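You operate a simulated robot arm through the tools that you are given. There is no shell and no other tool. Be economical: measure what you need, move in short steps, check, and stop when the job is done.

Carry out the task below with a simulated robot arm. There is one attempt and no reset: what you move stays moved.

TASK
Scrap the burred green key, wipe the old grease off the shaft and seat the red key.
Fine: cloth back.
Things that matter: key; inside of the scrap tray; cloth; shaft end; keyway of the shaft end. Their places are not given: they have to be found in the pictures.

It is judged by the outcome, as a careful person would: the job done as asked, and still so three seconds after it is handed in. It fails if anything else is knocked over, pushed out of place, dropped, spilled or broken.

THE ROBOT
A 6-joint arm with a two-finger parallel gripper, fixed in place. Base frame: the origin is at the foot of the arm, x ahead of it, y to its left, z up; the work surface is at about z = 820. Lengths are in mm, angles in degrees, forces in N, time in s.
With the tool pointing down near the work surface it reaches from about 240 to 640 mm from the base axis. Its first joint turns from -66.0 to 66.0 degrees. Payload 2.7 kg.
Tool frame: the origin (TCP) lies between the finger pads and is the grasp point; the fingertips stand 23 mm ahead of it; z points along the fingers, y is the line along which they close. The gripper opens to 94 mm. The fingers are 38 mm wide and 10 mm thick; the gripper's body (54 by 96 mm) begins 39 mm behind the TCP.
Orientation is told as [roll, pitch, yaw] about the base's x, y, z axes, in that order, counted from this pose: with the fingers straight down and closing along the base's y, the tool's x points along the base's -x, its y along +y and its z along -z.

THE INTERFACE
- The arm moves only by the tool drive_tool. Its argument "moves" is a list of rows, each a list of 2 entries, a list of its own where there are three numbers: the shift along the tool's x, y, z in units of 30 mm (1.0 is 30 mm), then the turn, a rotation vector about the tool's x, y, z in units of 4 degrees (1.0 is 4 degrees). In form: [[[dx, dy, dz], [wx, wy, wz]], ...]. A call has 1 to 10 rows; each row shifts and turns the commanded pose from where the row before left it, along the tool's axes as they then stand. "jaw" is the gripper command, from -1 (fully open) to 1 (shut), values between in proportion, set as the call begins (left out, the last holds). A call with a number of a shift or a turn outside -1 to 1 is refused whole. A row lasts 0.2 s, in which the tool goes at most 50 mm and 8.6 degrees; a call with a longer step from one row to the next is refused whole, and so is a gripper value outside its range. A pose out of reach is approached as far as the arm can. The call stops where the force on the tool passes 40 N (or 10 N more than at its start, if that is more) or the arm is blocked; 0.2 s more then pass. The fingers move at their own pace (about 45 mm/s each) and stop on an object; they squeeze with about 35 N. The grip force told is the motor's: it shows also when the fingers shut on nothing. Time passes only in rows, and 0.2 s behind the last, so rows that do not move let the fingers close. It gives the time, the measured TCP pose, the force on the tool (base axes), the opening and the grip force at its end, in the units of the frame above (readings bear some noise).
- Cameras (640 x 400 px; columns grow to the right, rows downward): "scene" is fixed at [78.4, -430.7, 1415.5]; the picture's right is [0.77, -0.64, 0.00], its down [-0.31, -0.37, -0.88] and it looks along [0.56, 0.67, -0.48] (base axes); focal length 317 px, centre (320, 200). "wrist" rides on the gripper at [-39, 0, -44] in the tool frame; the picture's right is [0.00, -1.00, 0.00], its down [0.97, 0.00, -0.24] and it looks along [0.24, 0.00, 0.97] (tool axes); focal length 218 px, centre (320, 200).
- camera(camera): a new picture of that camera. No time passes.
- probe_pixels(camera, pixels): for up to 12 pixels [column, row] of the newest picture of that camera ("zoom" is the newest enlarged one), the place [x, y, z] in the base frame of the surface seen there, good to about 2 mm. No time passes.
- zoom(camera, box): a new picture of the part [left, top, right, bottom] of that camera's present view, enlarged. No time passes.
- close_job(): hands the job in; it is judged then, once.

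Work in short steps. Measure before you move; look again where a grasp or a placing could have gone wrong, and mend it. You have 80 turns and 46 pictures in all, those below and enlarged ones among them. Open the gripper and draw the arm clear of the work before you hand the job in, unless the task says otherwise; then end with one line.

The tools are called after "Emit:" as name(argument=value, ...) on one line, values as JSON. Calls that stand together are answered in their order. drive_tool: Moves the arm, as the interface text tells. Its arguments: {"type":"object","properties":{"moves":{"type":"array"},"jaw":{"type":"number"}},"required":["moves"]} The other tools are called the same way: camera (camera) takes a picture; probe_pixels (camera, pixels) gives the place of the surface under pixels of a picture; zoom (camera, box) takes an enlarged picture of a part of a camera's view; close_job () hands the job in.

At the start:

```text
time: 0.0
position: [408.7, 18.1, 1113.6]
ee_rot: [0.0, 0.0, -0.1]
force: [-0.1, -0.7, -0.1]
opening: 93.8
finger_force: 0.0
```

scene: 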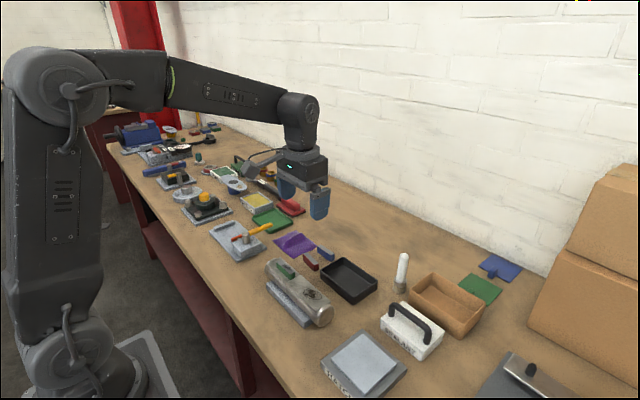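
wrist: 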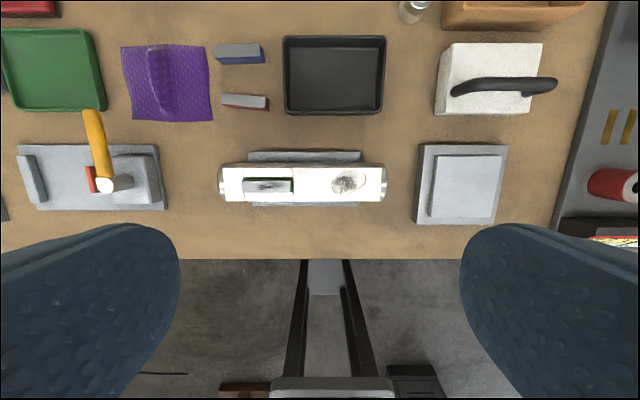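

The wrist view shows the shaft with a green key in it (about 268,186), a grease patch (348,182), a purple cloth (167,82), red and blue keys (240,100 / 240,53) and a black tray (335,75). I'll enlarge and measure.

Emit:
zoom(camera="wrist", box=[200, 130, 400, 220])

Emit:
zoom(camera="scene", box=[220, 210, 400, 340])

Emit:
probe_pixels(camera="wrist", pixels=[[268, 186], [246, 186], [291, 186], [348, 181], [335, 75], [335, 40], [244, 98], [240, 46], [160, 75], [190, 75], [135, 85], [222, 183]])

```text
3.20 times, centred on (300, 175) of wrist
```

zoom: 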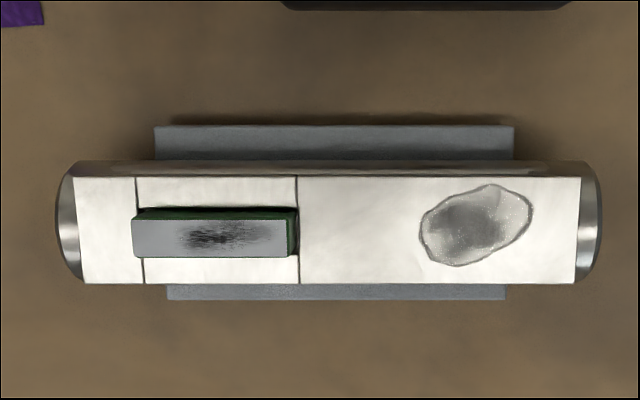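

```text
3.08 times, centred on (310, 275) of scene
```

zoom: 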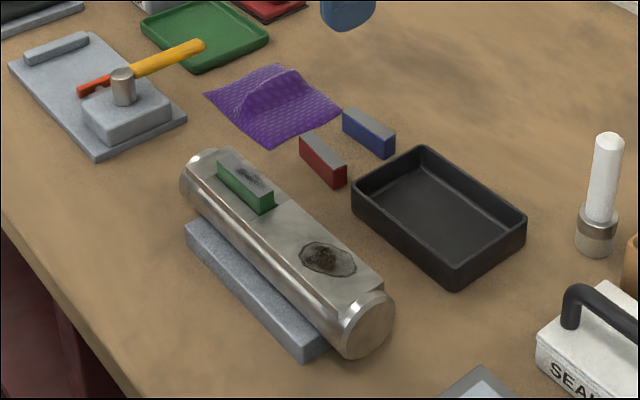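

```text
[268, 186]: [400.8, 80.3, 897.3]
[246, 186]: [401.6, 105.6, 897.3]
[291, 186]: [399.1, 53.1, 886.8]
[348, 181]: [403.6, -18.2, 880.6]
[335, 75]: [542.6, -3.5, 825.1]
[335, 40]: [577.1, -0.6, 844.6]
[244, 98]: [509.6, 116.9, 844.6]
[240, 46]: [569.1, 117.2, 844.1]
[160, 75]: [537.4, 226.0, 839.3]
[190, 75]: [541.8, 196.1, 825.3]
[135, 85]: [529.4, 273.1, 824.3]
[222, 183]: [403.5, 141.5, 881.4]
```

Emit:
drive_tool(moves=[[[0, 0, 0.3], [0, 0, 1]], [[0, 0, 0.3], [0, 0, 1]], [[0, 0, 0.3], [0, 0, 1]], [[0, 0, 0.3], [0, 0, 1]], [[0, 0, 0.3], [0, 0, 1]], [[0, 0, 0.3], [0, 0, 1]], [[0, 0, 0.3], [0, 0, 1]], [[0, 0, 0.3], [0, 0, 1]], [[0, 0, 0.3], [0, 0, 1]], [[0, 0, 0.3], [0, 0, 1]]])

Emit:
drive_tool(moves=[[[0, 0, 0], [0, 0, 1]], [[0, 0, 0], [0, 0, 1]], [[0, 0, 0], [0, 0, 1]], [[0, 0, 0], [0, 0, 1]], [[0, 0, 0], [0, 0, 1]], [[0, 0, 0], [0, 0, 1]], [[0, 0, 0], [0, 0, 1]], [[0, 0, 0], [0, 0, 1]], [[0, 0, 0], [0, 0, 1]], [[0, 0, 0], [0, 0, 1]]])

Emit:
drive_tool(moves=[[[0, 0, 0], [0, 0, 1]], [[0, 0, 0], [0, 0, 1]], [[0, 0, 0], [0, 0, 0.475]], [[0, 0, 0], [0, 0, 0]]])

Emit:
camera(camera="wrist")

```text
time: 2.2
position: [407.7, 16.7, 1022.0]
ee_rot: [0.1, 0.1, -40.1]
force: [0.1, -0.1, -0.4]
opening: 93.9
finger_force: 0.2
```

```text
time: 4.4
position: [407.9, 18.0, 1022.4]
ee_rot: [0.0, 0.0, -80.1]
force: [0.2, 0.2, 0.0]
opening: 94.1
finger_force: 0.2
```

```text
time: 5.4
position: [408.3, 18.3, 1023.3]
ee_rot: [-0.1, 0.0, -90.0]
force: [0.5, 0.1, 0.2]
opening: 94.4
finger_force: 0.0
```

```text
41 pictures are left
```

wrist: 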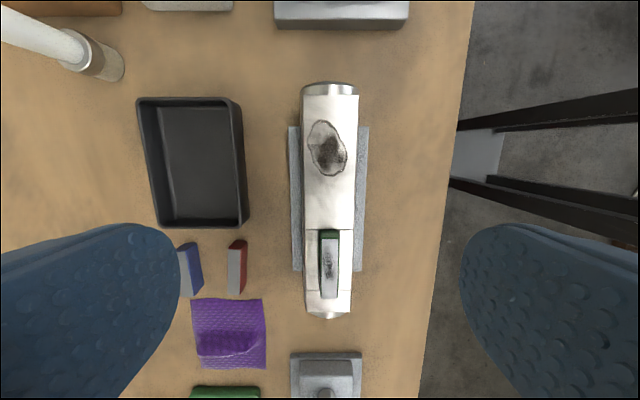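

I'm now at yaw -90. I'll probe the corners of the green key, red key, tray, shaft and cloth.

Emit:
zoom(camera="wrist", box=[170, 215, 370, 340])

Emit:
probe_pixels(camera="wrist", pixels=[[326, 244], [336, 244], [325, 294], [335, 294], [231, 255], [243, 255], [229, 289], [238, 289], [230, 345], [205, 345], [255, 345], [230, 360]])

Emit:
probe_pixels(camera="wrist", pixels=[[140, 99], [240, 99], [160, 225], [247, 225], [200, 165], [306, 150], [355, 150], [327, 122], [327, 175], [310, 150], [347, 155], [330, 210]])

```text
3.20 times, centred on (270, 278) of wrist
```

zoom: 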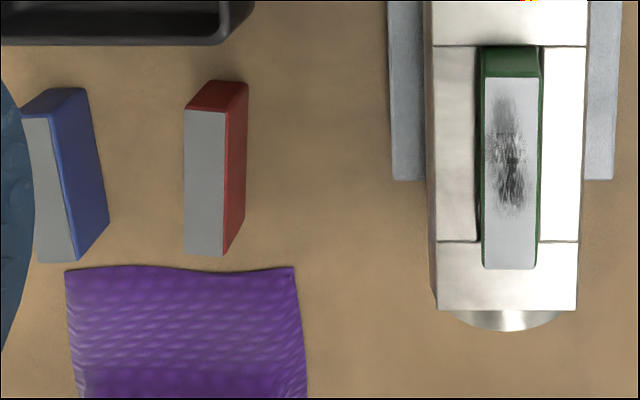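

```text
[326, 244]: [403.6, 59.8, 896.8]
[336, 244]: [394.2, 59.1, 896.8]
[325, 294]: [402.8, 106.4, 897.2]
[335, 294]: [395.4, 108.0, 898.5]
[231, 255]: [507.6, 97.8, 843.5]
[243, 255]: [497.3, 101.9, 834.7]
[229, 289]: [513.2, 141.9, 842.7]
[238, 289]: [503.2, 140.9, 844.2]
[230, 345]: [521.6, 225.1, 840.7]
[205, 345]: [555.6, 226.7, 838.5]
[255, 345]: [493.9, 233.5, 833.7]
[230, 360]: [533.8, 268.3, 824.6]
```

```text
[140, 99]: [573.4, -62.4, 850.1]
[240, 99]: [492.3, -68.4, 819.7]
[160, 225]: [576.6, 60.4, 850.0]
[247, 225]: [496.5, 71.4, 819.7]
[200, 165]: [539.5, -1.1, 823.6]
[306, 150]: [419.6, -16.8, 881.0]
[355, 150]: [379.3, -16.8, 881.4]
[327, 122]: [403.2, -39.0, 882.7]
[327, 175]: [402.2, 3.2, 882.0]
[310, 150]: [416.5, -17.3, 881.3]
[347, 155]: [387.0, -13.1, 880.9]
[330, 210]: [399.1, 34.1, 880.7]
```

Emit:
probe_pixels(camera="zoom", pixels=[[487, 82], [535, 82], [488, 262], [532, 262], [187, 115], [222, 115], [187, 250], [220, 250], [440, 240], [440, 50], [578, 240], [583, 50]])

```text
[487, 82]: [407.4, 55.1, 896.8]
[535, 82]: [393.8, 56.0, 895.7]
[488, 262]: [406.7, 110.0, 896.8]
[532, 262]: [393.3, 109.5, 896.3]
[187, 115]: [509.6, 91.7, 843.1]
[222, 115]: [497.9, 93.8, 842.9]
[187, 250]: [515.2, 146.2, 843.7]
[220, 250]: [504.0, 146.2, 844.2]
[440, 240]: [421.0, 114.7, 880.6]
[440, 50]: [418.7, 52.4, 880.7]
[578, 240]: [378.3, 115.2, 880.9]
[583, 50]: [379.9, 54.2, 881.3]
```

The green key is centred at (400.3, 82.6) with its top at 897 and the flat at 881. I'll move above it with the jaw opened about 40 mm.

Emit:
drive_tool(moves=[[[0.72, -0.09, 0], [0, 0, 0]], [[0.71, -0.09, 0], [0, 0, 0]], [[0.71, -0.09, 0.5], [0, 0, 0]], [[0, 0, 0.8], [0, 0, 0]], [[0, 0, 0.8], [0, 0, 0]], [[0, 0, 0.8], [0, 0, 0]], [[0, 0, 0], [0, 0, 0]]], jaw=0.15)

Emit:
camera(camera="wrist")

```text
time: 7.0
position: [400.7, 82.1, 934.0]
ee_rot: [-0.1, 0.0, -89.9]
force: [0.1, 0.1, 0.3]
opening: 40.2
finger_force: 0.1
```

```text
39 pictures are left
```

wrist: 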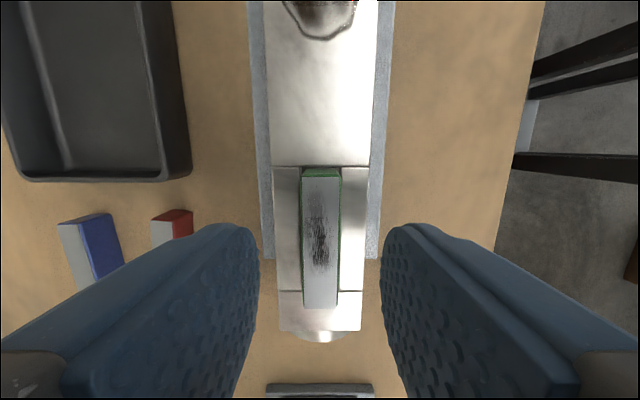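

The key is centred between the fingers. I'll descend to z about 907 and close.

Emit:
drive_tool(moves=[[[0, 0, 0.3], [0, 0, 0]], [[0, 0, 0.3], [0, 0, 0]], [[0, 0, 0.3], [0, 0, 0]], [[0, 0, 0], [0, 0, 0]]])

Emit:
drive_tool(moves=[[[0, 0, 0], [0, 0, 0]], [[0, 0, 0], [0, 0, 0]], [[0, 0, 0], [0, 0, 0]], [[0, 0, 0], [0, 0, 0]]], jaw=1)

```text
time: 8.0
position: [400.6, 82.6, 907.5]
ee_rot: [0.0, -0.1, -89.9]
force: [0.1, -0.8, -0.2]
opening: 40.1
finger_force: 0.1
```

```text
time: 9.0
position: [401.0, 83.1, 906.9]
ee_rot: [0.0, -0.1, -89.9]
force: [-0.4, -0.7, 0.4]
opening: 15.3
finger_force: 34.9
```

Gripped at 15.3 mm. I'll lift straight up.

Emit:
drive_tool(moves=[[[0, 0, -0.3], [0, 0, 0]], [[0, 0, -0.3], [0, 0, 0]], [[0, 0, -0.6], [0, 0, 0]], [[0, 0, -0.6], [0, 0, 0]], [[0, 0, 0], [0, 0, 0]]])

Emit:
camera(camera="wrist")

Emit:
zoom(camera="scene", box=[220, 210, 400, 340])

```text
time: 10.2
position: [399.9, 82.2, 962.2]
ee_rot: [0.1, 0.1, -89.9]
force: [-0.6, 0.0, -2.2]
opening: 15.3
finger_force: 35.1
```

```text
38 pictures are left
```

wrist: 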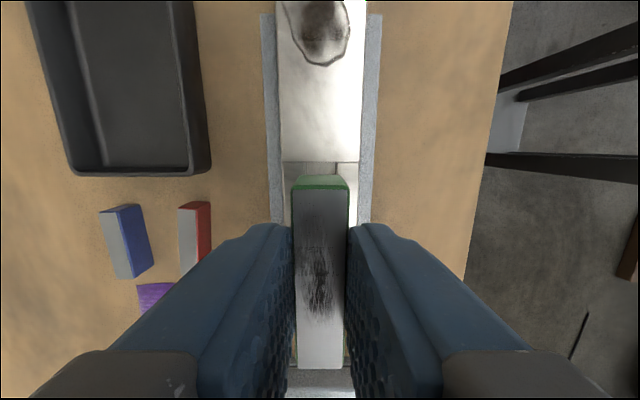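

```text
3.08 times, centred on (310, 275) of scene
```

zoom: 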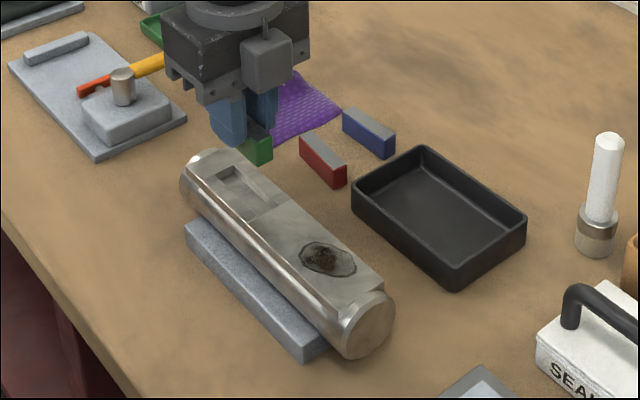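

The key is out and held. I'll carry it to the black tray centre (536, 0).

Emit:
drive_tool(moves=[[[-0.546, 0.907, 0], [0, 0, 0]], [[-0.546, 0.907, 0], [0, 0, 0]], [[-0.546, 0.907, 0], [0, 0, 0]], [[-0.546, 0.907, 0], [0, 0, 0]], [[-0.546, 0.907, 0], [0, 0, 0]], [[0, 0, 0.8], [0, 0, 0]], [[0, 0, 0.8], [0, 0, 0]], [[0, 0, 0], [0, 0, 0]]])

Emit:
camera(camera="wrist")

```text
time: 12.0
position: [535.9, -0.7, 914.8]
ee_rot: [0.0, -0.1, -89.9]
force: [0.4, 0.2, -1.9]
opening: 15.6
finger_force: 35.4
```

```text
36 pictures are left
```

wrist: 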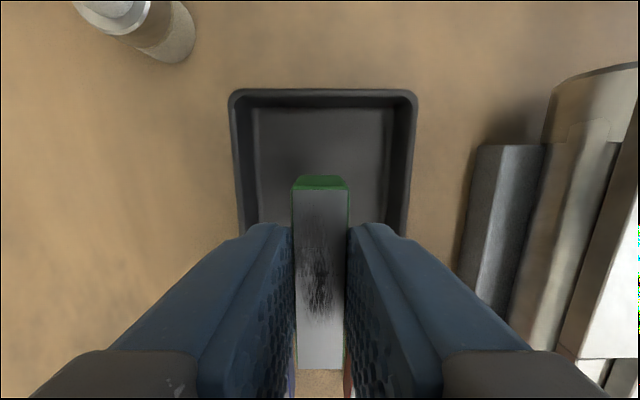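

Emit:
drive_tool(moves=[[[0, 0, 0.5], [0, 0, 0]], [[0, 0, 0.5], [0, 0, 0]], [[0, 0, 0.4], [0, 0, 0]], [[0, 0, 0.3], [0, 0, 0]], [[0, 0, 0], [0, 0, 0]]])

Emit:
drive_tool(moves=[[[0, 0, 0], [0, 0, 0]], [[0, 0, 0], [0, 0, 0]], [[0, 0, 0], [0, 0, 0]]], jaw=0.35)

Emit:
drive_tool(moves=[[[0, 0, -0.5], [0, 0, 0]], [[0, 0, -1], [0, 0, 0]], [[0, 0, -1], [0, 0, 0]], [[0, 0, -1], [0, 0, 0]], [[0, 0, 0], [0, 0, 0]]])

Emit:
camera(camera="wrist")

```text
time: 13.2
position: [535.3, 0.0, 863.4]
ee_rot: [0.1, 0.0, -89.8]
force: [1.3, 0.1, -2.1]
opening: 15.5
finger_force: 35.9
```

```text
time: 14.0
position: [536.0, 1.4, 864.2]
ee_rot: [-0.1, 0.0, -89.9]
force: [-0.3, 0.3, -0.7]
opening: 30.6
finger_force: 0.0
```

```text
time: 15.2
position: [538.2, 0.1, 968.1]
ee_rot: [0.0, 0.1, -89.9]
force: [0.1, -0.3, -0.1]
opening: 30.4
finger_force: 0.0
```

```text
35 pictures are left
```

wrist: 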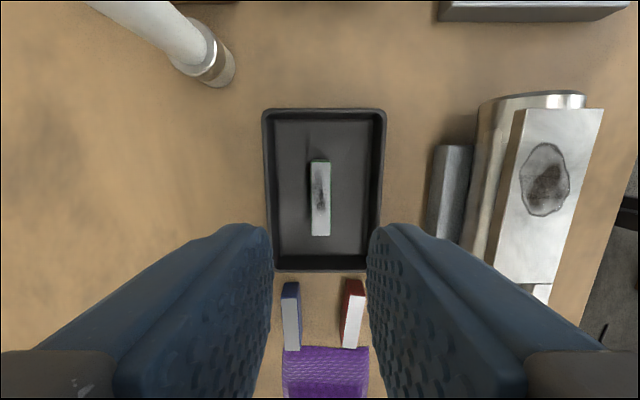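

The green key lies in the tray. Next I go over the cloth and turn back to yaw 0.

Emit:
drive_tool(moves=[[[0.94, -0.02, 0], [0, 0, 0]], [[0.94, -0.02, 0], [0, 0, 0]], [[0.94, -0.02, 0], [0, 0, 0]], [[0.94, -0.02, 0], [0, 0, 0]], [[0.94, -0.02, 0], [0, 0, 0]], [[0.94, -0.02, 0], [0, 0, 0]], [[0.94, -0.02, 0], [0, 0, 0]], [[0.94, -0.02, 0], [0, 0, 0]], [[0, 0, 0], [0, 0, -1]], [[0, 0, 0], [0, 0, -1]]], jaw=0.15)

Emit:
drive_tool(moves=[[[0, 0, 0], [0, 0, -1]], [[0, 0, 0], [0, 0, -1]], [[0, 0, 0], [0, 0, -1]], [[0, 0, 0], [0, 0, -1]], [[0, 0, 0], [0, 0, -1]], [[0, 0, 0], [0, 0, -1]], [[0, 0, 0], [0, 0, -1]], [[0, 0, 0], [0, 0, -1]], [[0, 0, 0], [0, 0, -1]], [[0, 0, 0], [0, 0, -1]]])

Emit:
drive_tool(moves=[[[0, 0, 0], [0, 0, -1]], [[0, 0, 0], [0, 0, -1]], [[0, 0, 0], [0, 0, -1]], [[0, 0, 0], [0, 0, -1]], [[0, 0, 0], [0, 0, -1]], [[0, 0, 0], [0, 0, -1]], [[0, 0, 0], [0, 0, -1]], [[0, 0, 0], [0, 0, -1]], [[0, 0, 0], [0, 0, -1]], [[0, 0, 0], [0, 0, -1]]])

Emit:
camera(camera="wrist")

```text
time: 17.4
position: [531.6, 226.4, 970.1]
ee_rot: [0.0, 0.0, -81.8]
force: [-0.2, 0.0, -0.1]
opening: 39.8
finger_force: 0.1
```

```text
time: 19.6
position: [531.7, 225.8, 968.1]
ee_rot: [0.0, 0.0, -41.8]
force: [-0.6, 0.1, 0.6]
opening: 40.3
finger_force: 0.1
```

```text
time: 21.8
position: [532.2, 225.1, 966.7]
ee_rot: [0.0, 0.0, -1.9]
force: [-0.1, -0.3, 0.5]
opening: 39.9
finger_force: 0.1
```

```text
34 pictures are left
```

wrist: 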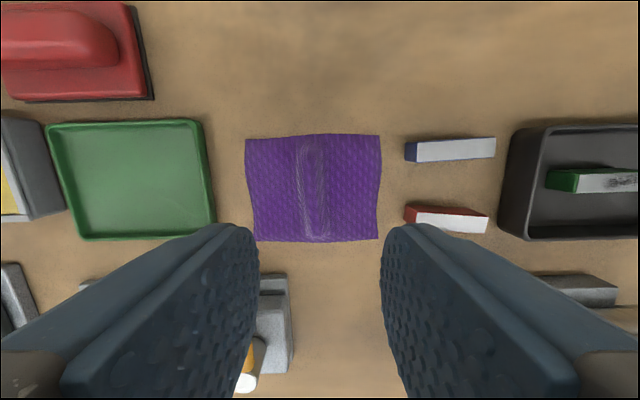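

Emit:
zoom(camera="wrist", box=[230, 120, 400, 250])

Emit:
probe_pixels(camera="wrist", pixels=[[311, 145], [311, 165], [312, 190], [314, 215], [316, 232], [300, 190], [326, 190], [248, 142], [378, 138], [257, 238], [375, 236], [340, 190]])

Emit:
zoom(camera="scene", box=[150, 140, 400, 300])

```text
3.08 times, centred on (315, 185) of wrist
```

zoom: 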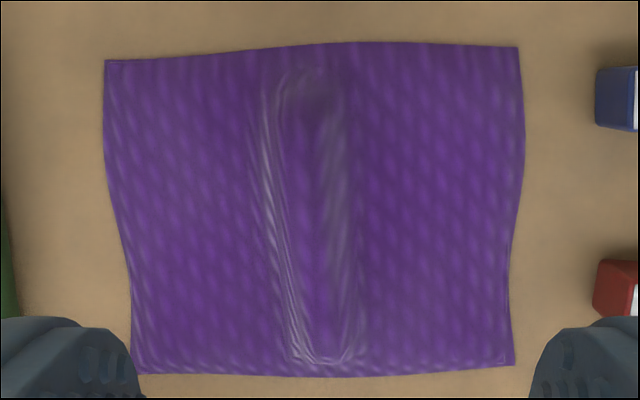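

```text
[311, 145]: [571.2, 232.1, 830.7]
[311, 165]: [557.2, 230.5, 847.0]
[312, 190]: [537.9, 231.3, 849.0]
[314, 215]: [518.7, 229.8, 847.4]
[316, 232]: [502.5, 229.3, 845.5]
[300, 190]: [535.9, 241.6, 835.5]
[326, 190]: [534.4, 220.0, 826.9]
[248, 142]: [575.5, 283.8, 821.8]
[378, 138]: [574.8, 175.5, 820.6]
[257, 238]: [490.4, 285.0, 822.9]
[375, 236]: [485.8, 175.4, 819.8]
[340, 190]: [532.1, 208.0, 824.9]
```

```text
2.50 times, centred on (275, 220) of scene
```

zoom: 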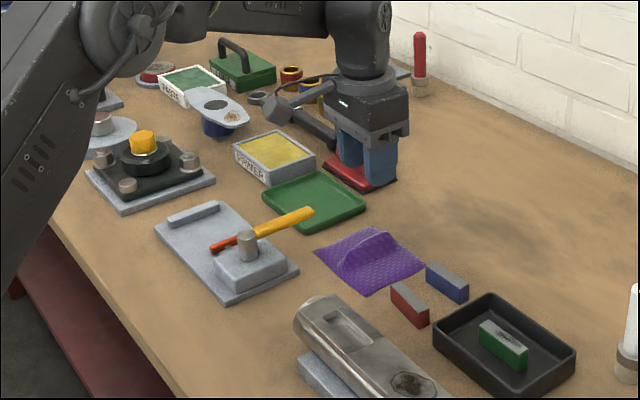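

The cloth ridge runs along x at y about 230.5 with its top at 849. I'll align above it, descend to about z 851 and grip.

Emit:
drive_tool(moves=[[[-0.1, 0.17, 0], [0, 0, -0.475]], [[0, 0, 0.9], [0, 0, 0]], [[0, 0, 0.9], [0, 0, 0]], [[0, 0, 0.9], [0, 0, 0]], [[0, 0, 0.8], [0, 0, 0]], [[0, 0, 0.4], [0, 0, 0]], [[0, 0, 0], [0, 0, 0]]])

Emit:
drive_tool(moves=[[[0, 0, 0], [0, 0, 0]], [[0, 0, 0], [0, 0, 0]], [[0, 0, 0], [0, 0, 0]], [[0, 0, 0], [0, 0, 0]]], jaw=1)

Emit:
camera(camera="wrist")

```text
time: 23.4
position: [535.9, 231.2, 850.6]
ee_rot: [0.0, 0.0, 0.0]
force: [0.1, -0.7, -0.9]
opening: 40.0
finger_force: 0.0
```

```text
time: 24.4
position: [534.1, 230.7, 850.9]
ee_rot: [-0.1, 0.1, 0.1]
force: [0.6, -0.3, -0.5]
opening: 15.2
finger_force: 34.6
```

```text
31 pictures are left
```

wrist: 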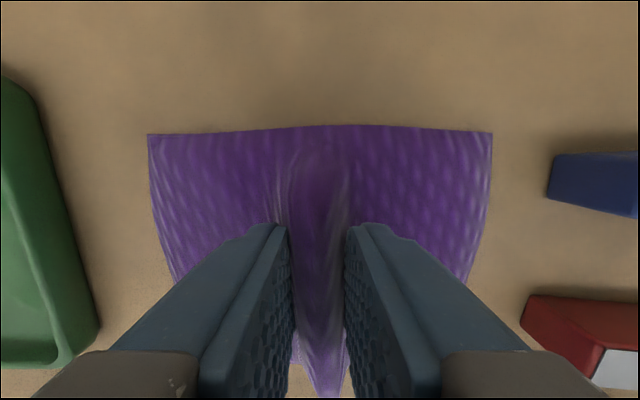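

Emit:
drive_tool(moves=[[[0, 0, -0.5], [0, 0, 0]], [[0, 0, -0.9], [0, 0, 0]], [[0, 0, -0.9], [0, 0, 0]], [[0, 0, -0.9], [0, 0, 0]], [[0, 0, -0.8], [0, 0, 0]], [[0, 0, 0], [0, 0, 0]]])

Emit:
drive_tool(moves=[[[0.44, -0.83, 0], [0, 0, 0]], [[0.44, -0.83, 0], [0, 0, 0]], [[0.44, -0.83, 0], [0, 0, 0]], [[0.44, -0.83, 0], [0, 0, 0]], [[0.44, -0.83, 0], [0, 0, 0]], [[0.44, -0.83, 0], [0, 0, 0]], [[0.44, -0.83, 0], [0, 0, 0]], [[0.44, -0.83, 0], [0, 0, 0]], [[0.44, -0.83, 0], [0, 0, 0]], [[0.44, -0.83, 0], [0, 0, 0]]])

Emit:
camera(camera="scene")

Emit:
camera(camera="wrist")

```text
time: 25.8
position: [535.6, 230.5, 972.3]
ee_rot: [0.0, 0.0, 0.0]
force: [-0.6, 0.5, -0.8]
opening: 15.2
finger_force: 35.4
```

```text
time: 28.0
position: [402.0, -18.4, 969.8]
ee_rot: [0.1, 0.0, 0.0]
force: [0.8, -0.4, -0.3]
opening: 14.7
finger_force: 34.9
```

```text
30 pictures are left
```

scene: 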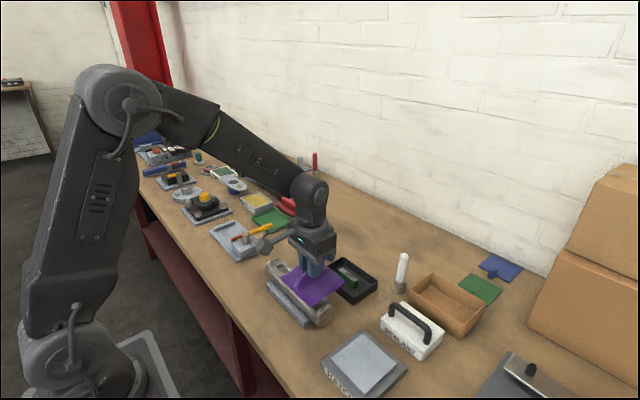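

```text
29 pictures are left
```

wrist: 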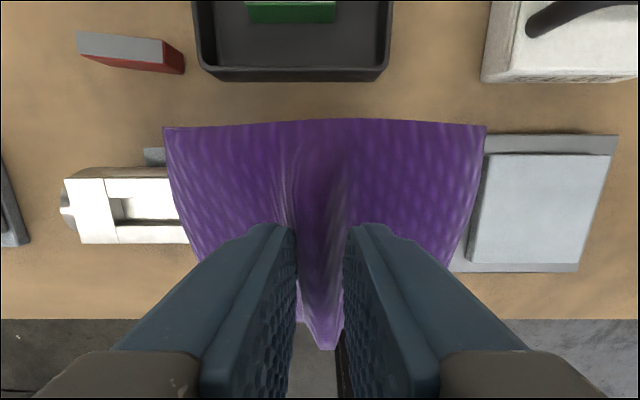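

The cloth is over the grease. I'll descend gently until contact.

Emit:
drive_tool(moves=[[[0, 0, 0.6], [0, 0, 0]], [[0, 0, 0.6], [0, 0, 0]], [[0, 0, 0.5], [0, 0, 0]], [[0, 0, 0.2], [0, 0, 0]], [[0, 0, 0], [0, 0, 0]]])

Emit:
drive_tool(moves=[[[0, 0, 0.08], [0, 0, 0]], [[0, 0, 0.05], [0, 0, 0]], [[0, 0, 0], [0, 0, 0]]])

```text
time: 29.1
position: [405.1, -17.2, 917.5]
ee_rot: [-0.1, -0.7, 0.2]
force: [-1.9, -1.0, 4.8]
opening: 14.7
finger_force: 35.1
stopped in row 5: the force on the tool passed its limit (the readings are from after the stop); the commanded pose is now the measured one
```

```text
time: 29.7
position: [405.9, -17.2, 918.5]
ee_rot: [0.0, -1.0, 0.3]
force: [-1.7, -0.3, 4.5]
opening: 14.6
finger_force: 34.7
stopped in row 2: the force on the tool passed its limit (the readings are from after the stop); the commanded pose is now the measured one
```

In contact with about 4.5 N. I'll rub back and forth at this height.

Emit:
drive_tool(moves=[[[0, 0.4, 0], [0, 0, 0]], [[0, 0.4, 0], [0, 0, 0]], [[0, -0.4, 0], [0, 0, 0]], [[0, -0.4, 0], [0, 0, 0]], [[0, -0.4, 0], [0, 0, 0]], [[0, -0.4, 0], [0, 0, 0]], [[0, 0.4, 0], [0, 0, 0]], [[0, 0.4, 0], [0, 0, 0]]])

Emit:
camera(camera="wrist")

Emit:
zoom(camera="scene", box=[220, 210, 400, 340])

```text
time: 31.5
position: [406.5, -19.2, 916.8]
ee_rot: [-0.2, -1.0, 0.2]
force: [0.5, -10.3, 20.9]
opening: 15.0
finger_force: 35.3
```

```text
28 pictures are left
```

wrist: 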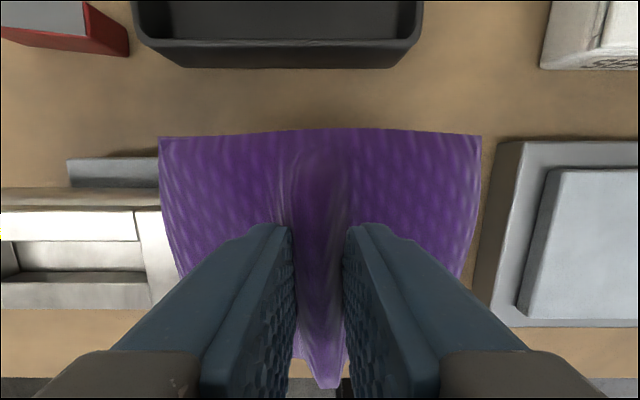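

```text
3.08 times, centred on (310, 275) of scene
```

zoom: 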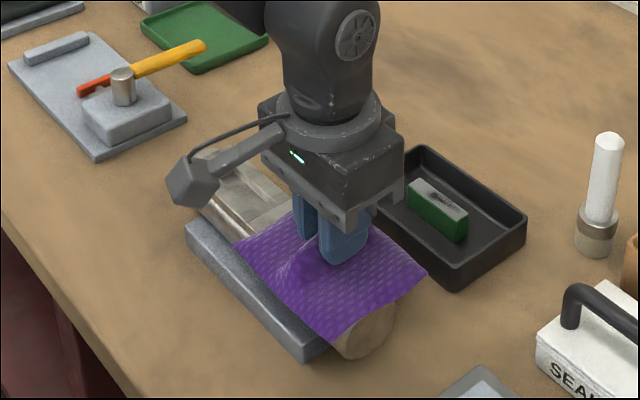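

Contact is now good (about 21 N vertical). A few more strokes including across x, then lift and look.

Emit:
drive_tool(moves=[[[0.25, 0.4, 0], [0, 0, 0]], [[0, 0.4, 0], [0, 0, 0]], [[0, -0.4, 0], [0, 0, 0]], [[0, -0.4, 0], [0, 0, 0]], [[0, -0.4, 0], [0, 0, 0]], [[0, -0.4, 0], [0, 0, 0]], [[-0.4, 0.4, 0], [0, 0, 0]], [[0, 0.4, 0], [0, 0, 0]], [[0, 0.4, 0], [0, 0, 0]], [[0.15, -0.4, 0], [0, 0, 0]]])

Emit:
drive_tool(moves=[[[0, 0, -0.3], [0, 0, 0]], [[0, 0, -0.9], [0, 0, 0]], [[0, 0, -0.9], [0, 0, 0]], [[0, 0.9, 0], [0, 0, 0]], [[0, 0.9, 0], [0, 0, 0]], [[0, 0.9, 0], [0, 0, 0]], [[0, 0.9, 0], [0, 0, 0]], [[0, 0, 0], [0, 0, 0]]])

Emit:
zoom(camera="scene", box=[220, 210, 400, 340])

```text
time: 32.0
position: [398.7, -4.7, 917.9]
ee_rot: [-0.3, -1.1, 0.0]
force: [-0.9, -9.3, 3.7]
opening: 14.8
finger_force: 34.8
stopped in row 2: the force on the tool passed its limit (the readings are from after the stop); the commanded pose is now the measured one
```

```text
time: 33.9
position: [396.5, 104.9, 980.0]
ee_rot: [-0.4, -1.1, 0.0]
force: [0.7, -0.3, 0.5]
opening: 14.7
finger_force: 35.6
```

```text
3.08 times, centred on (310, 275) of scene
```

zoom: 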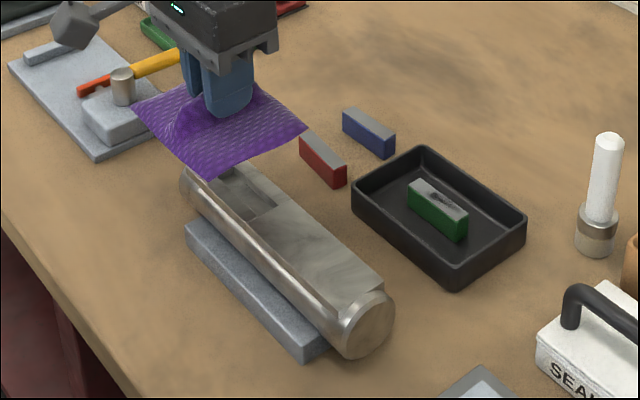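

Emit:
zoom(camera="scene", box=[265, 250, 345, 315])

```text
6.15 times, centred on (305, 282) of scene
```

zoom: 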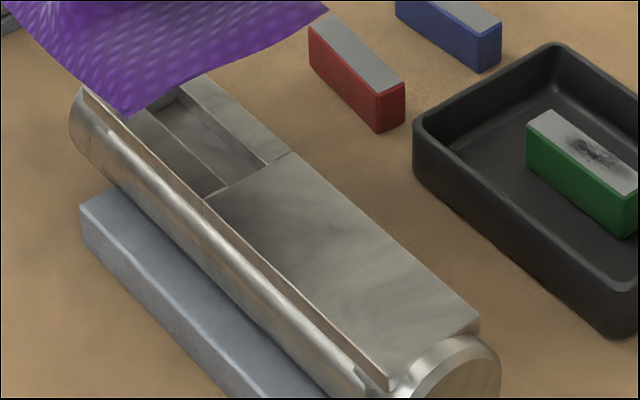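

The grease patch is gone. I'll return the cloth to its place, correcting the small tilt on the way.

Emit:
drive_tool(moves=[[[0, 0, 0], [-0.1, 0.275, 0]], [[-0.92, 0.838, 0], [0, 0, 0]], [[-0.92, 0.838, 0], [0, 0, 0]], [[-0.92, 0.838, 0], [0, 0, 0]], [[-0.92, 0.838, 0], [0, 0, 0]], [[-0.92, 0.838, 0], [0, 0, 0]], [[0, 0, 0.9], [0, 0, 0]], [[0, 0, 0.9], [0, 0, 0]], [[0, 0, 0], [0, 0, 0]]])

Emit:
camera(camera="wrist")

```text
time: 35.9
position: [536.8, 231.8, 925.6]
ee_rot: [0.0, -0.1, 0.0]
force: [0.7, -0.8, -0.4]
opening: 15.0
finger_force: 34.8
```

```text
24 pictures are left
```

wrist: 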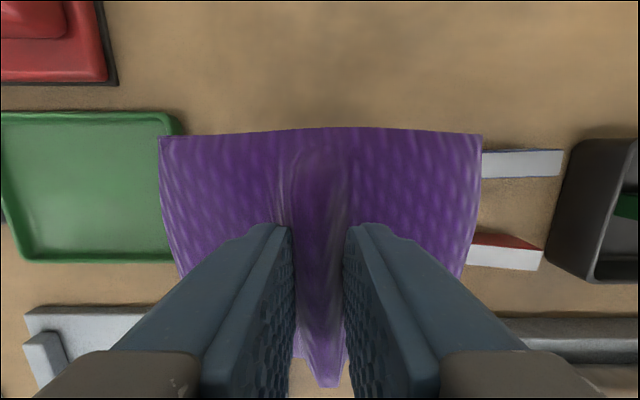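

Emit:
drive_tool(moves=[[[0.03, -0.03, 0.7], [0, 0, 0]], [[0, 0, 0.7], [0, 0, 0]], [[0, 0, 0.5], [0, 0, 0]], [[0, 0, 0.3], [0, 0, 0]], [[0, 0, 0.15], [0, 0, 0]], [[0, 0, 0], [0, 0, 0]]])

Emit:
drive_tool(moves=[[[0, 0, 0], [0, 0, 0]], [[0, 0, 0], [0, 0, 0]], [[0, 0, 0], [0, 0, 0]], [[0, 0, 0], [0, 0, 0]]], jaw=0.15)

Emit:
drive_tool(moves=[[[0, 0, -0.3], [0, 0, 0]], [[0, 0, -0.8], [0, 0, 0]], [[0, 0, -1], [0, 0, 0]], [[0, 0, -1], [0, 0, 0]], [[0, 0, -0.9], [0, 0, 0]], [[0, 0, 0], [0, 0, 0]]])

Emit:
camera(camera="wrist")

```text
time: 36.5
position: [538.6, 229.9, 894.1]
ee_rot: [0.2, -1.0, 0.0]
force: [-0.9, -5.2, 13.9]
opening: 20.7
finger_force: 35.4
stopped in row 3: the force on the tool passed its limit (the readings are from after the stop); the commanded pose is now the measured one
```

```text
time: 37.5
position: [538.0, 230.8, 892.3]
ee_rot: [0.4, -0.9, 0.2]
force: [15.1, -8.8, 18.8]
opening: 36.2
finger_force: 0.0
```

```text
time: 38.9
position: [537.5, 232.1, 1010.3]
ee_rot: [0.2, -0.7, 0.2]
force: [0.3, 0.4, 0.0]
opening: 39.8
finger_force: 0.0
```

```text
23 pictures are left
```

wrist: 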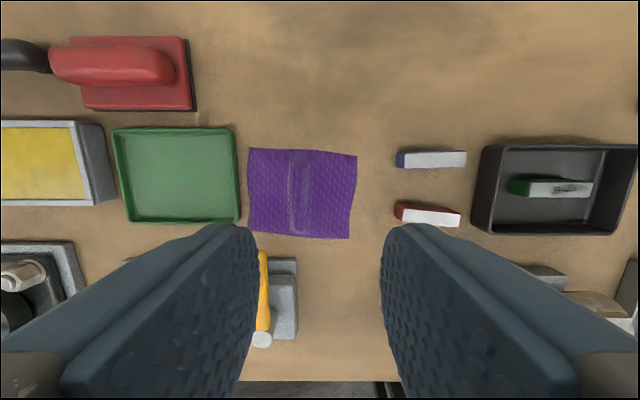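

The descent stopped early at z 894, so I need to see what was touched and where the cloth landed.

Emit:
zoom(camera="scene", box=[150, 140, 400, 300])

Emit:
probe_pixels(camera="wrist", pixels=[[249, 151], [356, 157], [251, 229], [349, 236], [301, 155], [300, 190], [299, 228], [268, 255], [262, 320], [325, 190], [120, 135], [235, 215]])

```text
2.50 times, centred on (275, 220) of scene
```

zoom: 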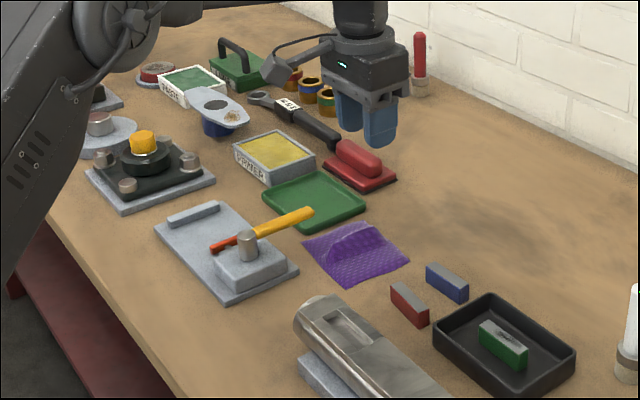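

```text
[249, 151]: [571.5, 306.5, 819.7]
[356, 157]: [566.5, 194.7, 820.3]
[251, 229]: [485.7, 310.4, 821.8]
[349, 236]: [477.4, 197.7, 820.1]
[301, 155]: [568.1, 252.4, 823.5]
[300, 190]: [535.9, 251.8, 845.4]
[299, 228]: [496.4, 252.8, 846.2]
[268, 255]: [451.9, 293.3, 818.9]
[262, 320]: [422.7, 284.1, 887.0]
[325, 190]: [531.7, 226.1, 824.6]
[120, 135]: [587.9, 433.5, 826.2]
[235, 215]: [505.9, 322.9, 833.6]
```

The hammer and other items look unmoved, but the cloth lies about 21 mm too far in +y. I'll check where the hammer handle is, as it is the likely obstacle.

Emit:
zoom(camera="wrist", box=[220, 130, 380, 360])

Emit:
probe_pixels(camera="wrist", pixels=[[264, 252], [264, 258], [264, 270], [263, 300], [262, 340], [285, 300], [285, 265], [232, 160], [237, 133]])

```text
1.74 times, centred on (300, 245) of wrist
```

zoom: 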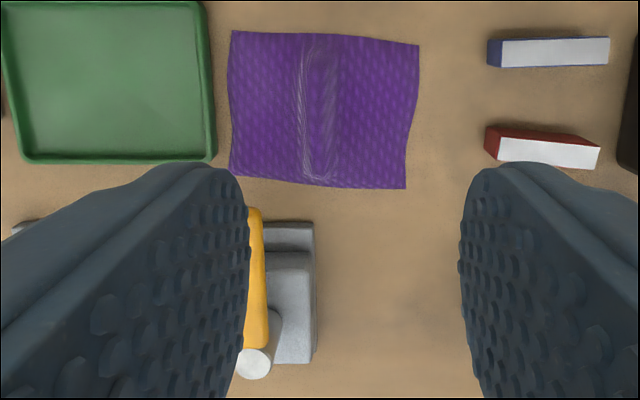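

```text
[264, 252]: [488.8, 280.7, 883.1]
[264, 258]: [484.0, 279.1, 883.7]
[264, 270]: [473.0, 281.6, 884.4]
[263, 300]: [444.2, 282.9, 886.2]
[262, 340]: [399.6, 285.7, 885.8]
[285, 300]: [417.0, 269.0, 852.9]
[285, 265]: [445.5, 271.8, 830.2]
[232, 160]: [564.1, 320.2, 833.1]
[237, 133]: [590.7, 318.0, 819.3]
```

The cloth caught on the hammer handle's overhang (tip at about 489, 281, 883); the hammer itself hasn't moved. The cloth now lies partly below the handle, so I'll grip it at bench level and slide it back by (+6, -22) mm and +2.8° without lifting.

Emit:
drive_tool(moves=[[[0.28, 0.66, 0], [0.05, 0.175, 0.75]], [[0, 0, 0.9], [0, 0, 0]], [[0, 0, 0.9], [0, 0, 0]], [[0, 0, 0.9], [0, 0, 0]], [[0, 0, 0], [0, 0, 0]]])

Emit:
camera(camera="wrist")

```text
time: 40.1
position: [528.2, 250.6, 928.5]
ee_rot: [0.1, 0.0, -2.9]
force: [1.3, -0.1, 0.7]
opening: 39.9
finger_force: 0.0
```

```text
20 pictures are left
```

wrist: 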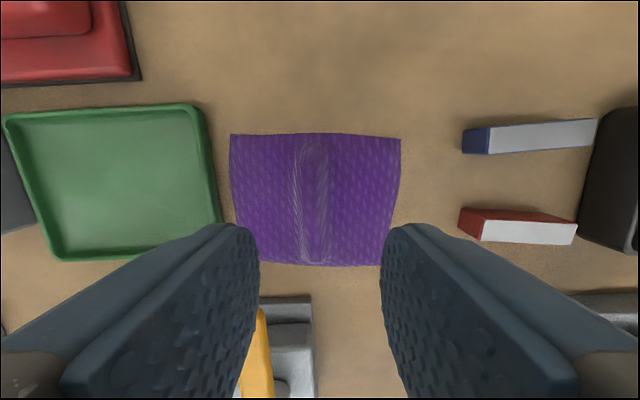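

Emit:
drive_tool(moves=[[[0, 0.06, 0.8], [0, 0, 0]], [[0, 0, 0.8], [0, 0, 0]], [[0, 0, 0.6], [0, 0, 0]], [[0, 0, 0.36], [0, 0, 0]], [[0, 0, 0], [0, 0, 0]]])

Emit:
drive_tool(moves=[[[0, 0, 0], [0, 0, 0]], [[0, 0, 0], [0, 0, 0]], [[0, 0, 0], [0, 0, 0]], [[0, 0, 0], [0, 0, 0]]], jaw=1)

```text
time: 41.3
position: [527.6, 250.8, 852.3]
ee_rot: [0.1, 0.2, -2.9]
force: [-0.2, -0.6, 0.4]
opening: 39.9
finger_force: 0.1
```

```text
time: 42.3
position: [527.5, 251.9, 852.1]
ee_rot: [0.1, 0.1, -2.9]
force: [1.1, 0.2, 0.9]
opening: 14.6
finger_force: 34.9
```

Emit:
drive_tool(moves=[[[0, 0, -0.06], [0, 0, 0]], [[-0.07, -0.25, 0], [0, 0, 0]], [[-0.07, -0.25, 0], [0, 0, -0.35]], [[-0.07, -0.24, 0], [0, 0, -0.35]], [[0, 0, 0.04], [0, 0, 0]], [[0, 0, 0], [0, 0, 0]]])

Emit:
drive_tool(moves=[[[0, 0, 0], [0, 0, 0]], [[0, 0, 0], [0, 0, 0]], [[0, 0, 0], [0, 0, 0]], [[0, 0, 0], [0, 0, 0]]], jaw=0.15)

Emit:
drive_tool(moves=[[[0, 0, -0.3], [0, 0, 0]], [[0, 0, -0.8], [0, 0, 0]], [[0, 0, -1], [0, 0, 0]], [[0, 0, -1], [0, 0, 0]], [[0, 0, -0.9], [0, 0, 0]], [[0, 0, 0], [0, 0, 0]]])

Emit:
camera(camera="wrist")

```text
time: 43.7
position: [532.7, 228.0, 853.4]
ee_rot: [0.1, 0.1, -0.1]
force: [0.4, -0.3, -0.7]
opening: 14.9
finger_force: 35.1
```

```text
time: 44.7
position: [531.3, 228.3, 852.8]
ee_rot: [0.1, 0.2, -0.1]
force: [0.9, 0.1, 0.1]
opening: 40.1
finger_force: 0.0
```

```text
time: 46.1
position: [533.1, 232.1, 975.4]
ee_rot: [0.1, 0.1, 0.0]
force: [0.3, -0.3, -0.5]
opening: 39.9
finger_force: 0.1
```

```text
19 pictures are left
```

wrist: 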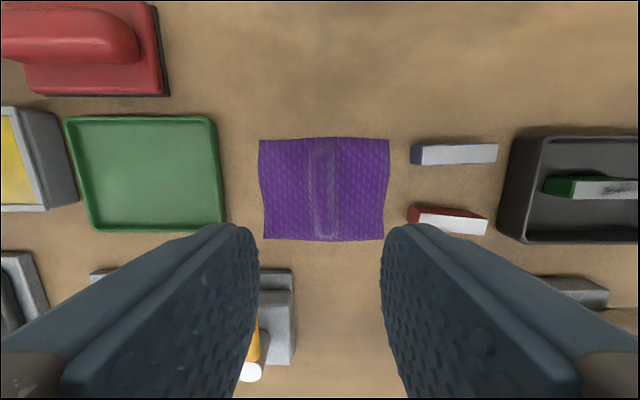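

Emit:
probe_pixels(camera="wrist", pixels=[[261, 142], [388, 141], [266, 237], [381, 238], [323, 165], [325, 215], [415, 211], [413, 223], [486, 221], [484, 233], [450, 220]])

```text
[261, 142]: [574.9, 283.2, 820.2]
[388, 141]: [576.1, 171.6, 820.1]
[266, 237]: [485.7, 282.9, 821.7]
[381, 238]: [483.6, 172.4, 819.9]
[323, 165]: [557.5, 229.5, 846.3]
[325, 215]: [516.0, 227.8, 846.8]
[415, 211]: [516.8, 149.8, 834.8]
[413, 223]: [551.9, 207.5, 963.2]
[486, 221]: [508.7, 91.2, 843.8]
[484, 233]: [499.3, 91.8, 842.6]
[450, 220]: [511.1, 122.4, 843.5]
```

The cloth is back within about 2 mm. Now move above the red key (506.7, 119) and turn to yaw -96 to match its angle.

Emit:
drive_tool(moves=[[[0.22, -0.94, 0], [0, 0, 0]], [[0.22, -0.94, 0], [0, 0, 0]], [[0.22, -0.94, 0], [0, 0, 0]], [[0.22, -0.94, 0], [0, 0, 0]], [[0, 0, 0], [0, 0, 1]], [[0, 0, 0], [0, 0, 1]], [[0, 0, 0], [0, 0, 1]], [[0, 0, 0], [0, 0, 1]], [[0, 0, 0], [0, 0, 1]], [[0, 0, 0], [0, 0, 1]]])

Emit:
drive_tool(moves=[[[0, 0, 0], [0, 0, 1]], [[0, 0, 0], [0, 0, 1]], [[0, 0, 0], [0, 0, 1]], [[0, 0, 0], [0, 0, 1]], [[0, 0, 0], [0, 0, 1]], [[0, 0, 0], [0, 0, 1]], [[0, 0, 0], [0, 0, 1]], [[0, 0, 0], [0, 0, 1]], [[0, 0, 0], [0, 0, 1]], [[0, 0, 0], [0, 0, 1]]])

Emit:
drive_tool(moves=[[[0, 0, 0], [0, 0, 1]], [[0, 0, 0], [0, 0, 1]], [[0, 0, 0], [0, 0, 1]], [[0, 0, 0], [0, 0, 1]], [[0, 0, 0.7], [0, 0, 1]], [[0, 0, 0.7], [0, 0, 1]], [[0, 0, 0.7], [0, 0, 1]], [[0, 0, 0.4], [0, 0, 1]], [[0, 0, 0], [0, 0, 0]]])

Emit:
camera(camera="wrist")

```text
time: 48.3
position: [507.1, 116.5, 972.9]
ee_rot: [0.0, 0.1, -24.2]
force: [0.6, -0.7, 0.1]
opening: 40.1
finger_force: 0.0
```

```text
time: 50.5
position: [506.3, 116.8, 974.3]
ee_rot: [-0.2, 0.1, -64.2]
force: [-0.1, 0.4, 0.3]
opening: 40.1
finger_force: 0.1
```

```text
time: 52.5
position: [505.6, 117.1, 898.9]
ee_rot: [-0.1, 0.0, -96.3]
force: [-0.2, -0.2, 0.4]
opening: 40.2
finger_force: 0.0
```

```text
18 pictures are left
```

wrist: 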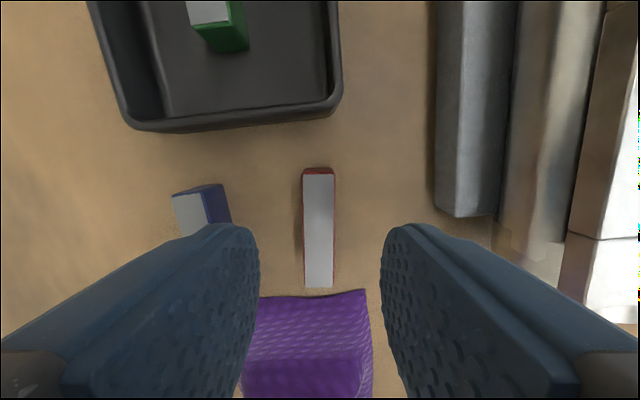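

The key is aligned with the fingers. I'll probe its ends and the blue key for clearance.

Emit:
probe_pixels(camera="wrist", pixels=[[306, 177], [332, 177], [308, 283], [330, 283], [174, 198], [200, 195], [228, 215], [318, 230]])

```text
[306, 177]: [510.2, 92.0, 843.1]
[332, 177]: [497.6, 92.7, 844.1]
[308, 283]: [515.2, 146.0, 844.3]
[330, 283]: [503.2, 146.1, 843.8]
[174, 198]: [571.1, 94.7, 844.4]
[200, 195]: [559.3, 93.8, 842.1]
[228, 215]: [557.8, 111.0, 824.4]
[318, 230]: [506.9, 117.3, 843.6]
```

Emit:
drive_tool(moves=[[[0.07, 0.02, 0.5], [0, 0, 0]], [[0, 0, 0.5], [0, 0, 0]], [[0, 0, 0.4], [0, 0, 0]], [[0, 0, 0.1], [0, 0, 0]], [[0, 0, 0], [0, 0, 0]]], jaw=0.4)

Emit:
drive_tool(moves=[[[0, 0, 0], [0, 0, 0]], [[0, 0, 0], [0, 0, 0]], [[0, 0, 0], [0, 0, 0]], [[0, 0, 0], [0, 0, 0]]], jaw=1)

Emit:
drive_tool(moves=[[[0, 0, -0.4], [0, 0, 0]], [[0, 0, -0.9], [0, 0, 0]], [[0, 0, -1], [0, 0, 0]], [[0, 0, -1], [0, 0, 0]], [[0, 0, -0.4], [0, 0, 0]], [[0, 0, 0], [0, 0, -0.775]], [[0, 0, 0], [0, 0, -0.8]], [[0, 0, 0], [0, 0, 0]], [[0, 0, 0], [0, 0, 0]]])

Emit:
camera(camera="wrist")

```text
time: 53.7
position: [506.9, 118.7, 853.2]
ee_rot: [-0.2, 0.1, -96.1]
force: [0.9, 0.0, -0.6]
opening: 28.1
finger_force: 0.0
```

```text
time: 54.7
position: [506.5, 119.5, 854.5]
ee_rot: [-0.1, 0.1, -96.1]
force: [-0.4, 0.3, 0.5]
opening: 15.4
finger_force: 35.1
```

```text
time: 56.7
position: [508.8, 118.7, 964.8]
ee_rot: [-0.1, 0.1, -89.8]
force: [-0.1, -0.2, -2.3]
opening: 15.5
finger_force: 34.8
```

```text
17 pictures are left
```

wrist: 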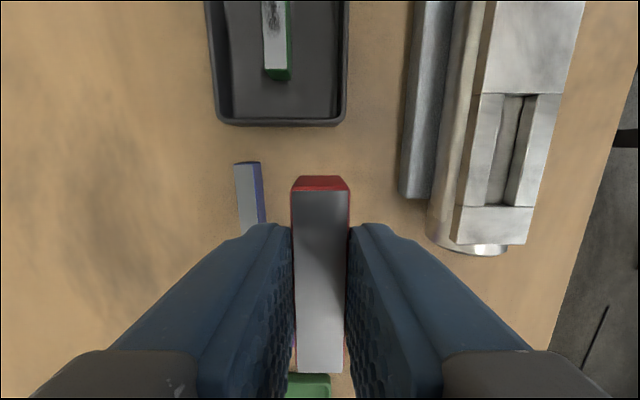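

Red key is held squarely. Now measure the keyway opening precisely.

Emit:
zoom(camera="wrist", box=[440, 80, 580, 250])

```text
2.35 times, centred on (510, 165) of wrist
```

zoom: 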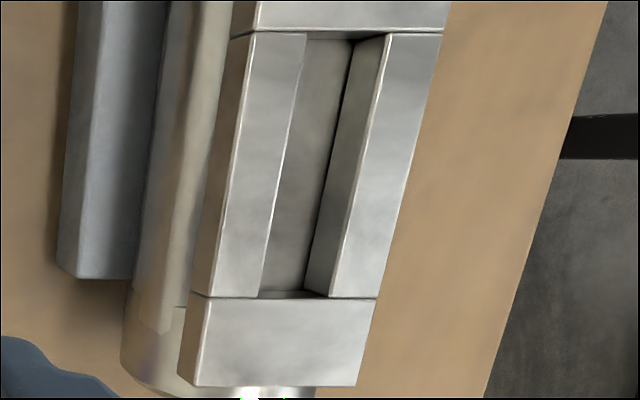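

Emit:
probe_pixels(camera="zoom", pixels=[[300, 50], [288, 120], [262, 270], [392, 60], [375, 130], [340, 280], [290, 308], [340, 20], [305, 150], [285, 250], [310, 295], [345, 42]])

```text
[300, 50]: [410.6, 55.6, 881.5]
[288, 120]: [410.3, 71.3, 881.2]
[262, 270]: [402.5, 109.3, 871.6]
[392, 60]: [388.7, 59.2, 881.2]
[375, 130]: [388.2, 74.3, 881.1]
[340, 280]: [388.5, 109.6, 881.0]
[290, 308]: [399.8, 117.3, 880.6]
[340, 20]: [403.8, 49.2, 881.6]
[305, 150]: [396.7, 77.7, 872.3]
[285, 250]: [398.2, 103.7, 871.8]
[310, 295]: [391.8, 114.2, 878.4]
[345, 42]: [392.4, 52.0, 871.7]
```

Keyway centre is about (400, 83) with its floor at 872. I'll move above it.

Emit:
drive_tool(moves=[[[-0.3, -0.89, 0], [0, 0, 0]], [[-0.3, -0.89, 0], [0, 0, 0]], [[-0.3, -0.89, 0], [0, 0, 0]], [[-0.3, -0.89, 0], [0, 0, 0]], [[0, 0, 0.5], [0, 0, 0]], [[0, 0, 0], [0, 0, 0]], [[0, 0, 0], [0, 0, 0]]])

Emit:
drive_tool(moves=[[[0, 0, 0], [0, 0, 0]]])

Emit:
drive_tool(moves=[[[0, 0, 0], [0, 0, 0]]])

Emit:
camera(camera="wrist")

```text
time: 58.3
position: [400.8, 84.3, 947.1]
ee_rot: [-0.1, 0.1, -89.7]
force: [-0.2, -0.4, -2.1]
opening: 15.5
finger_force: 35.0
```

```text
time: 58.7
position: [400.5, 81.7, 947.7]
ee_rot: [-0.1, 0.1, -89.8]
force: [0.0, -1.2, -1.6]
opening: 15.5
finger_force: 35.3
```

```text
time: 59.1
position: [400.4, 81.8, 947.0]
ee_rot: [-0.1, 0.1, -89.8]
force: [0.1, -0.2, -1.3]
opening: 15.8
finger_force: 35.3
```

```text
15 pictures are left
```

wrist: 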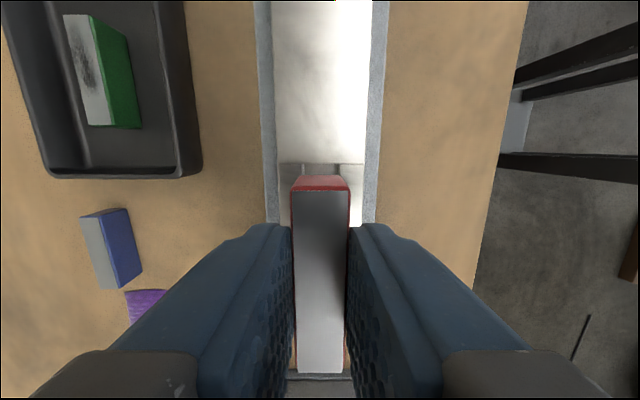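

On target within about a millimetre, and the shaft flat shows clean. Descend to just above the slot and check from the side.

Emit:
drive_tool(moves=[[[0, 0, 0.5], [0, 0, 0]], [[0, 0, 0.4], [0, 0, 0]], [[0, 0, 0], [0, 0, 0]], [[0, 0, 0], [0, 0, 0]]])

Emit:
zoom(camera="scene", box=[255, 240, 345, 300])

Emit:
camera(camera="wrist")

```text
time: 60.1
position: [399.9, 81.6, 922.5]
ee_rot: [-0.1, 0.1, -89.8]
force: [0.6, -1.3, -2.6]
opening: 15.4
finger_force: 34.8
```

```text
6.67 times, centred on (300, 270) of scene
```

zoom: 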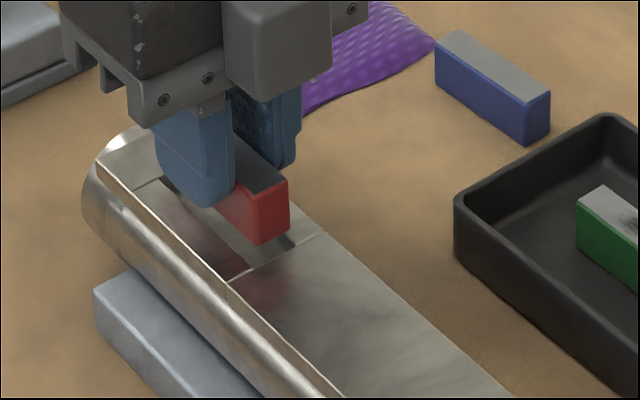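

```text
13 pictures are left
```

wrist: 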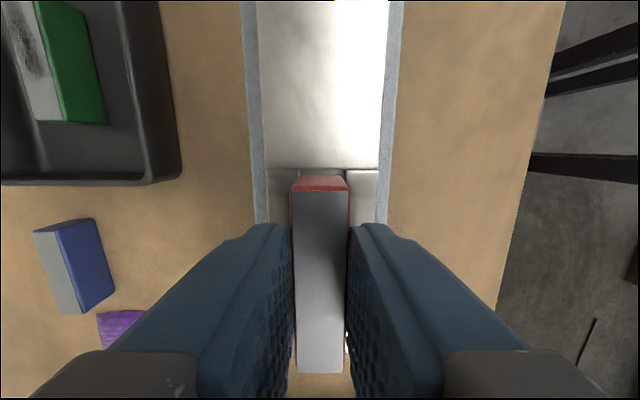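

Emit:
drive_tool(moves=[[[0.04, 0, 0.15], [0, 0, 0]], [[0, 0, 0.15], [0, 0, 0]], [[0, 0, 0.12], [0, 0, 0]], [[0, 0, 0.1], [0, 0, 0]], [[0, 0, 0], [0, 0, 0]]])

```text
time: 61.3
position: [400.8, 84.0, 906.8]
ee_rot: [0.0, 0.1, -89.8]
force: [0.8, 0.6, -1.3]
opening: 15.4
finger_force: 35.2
```

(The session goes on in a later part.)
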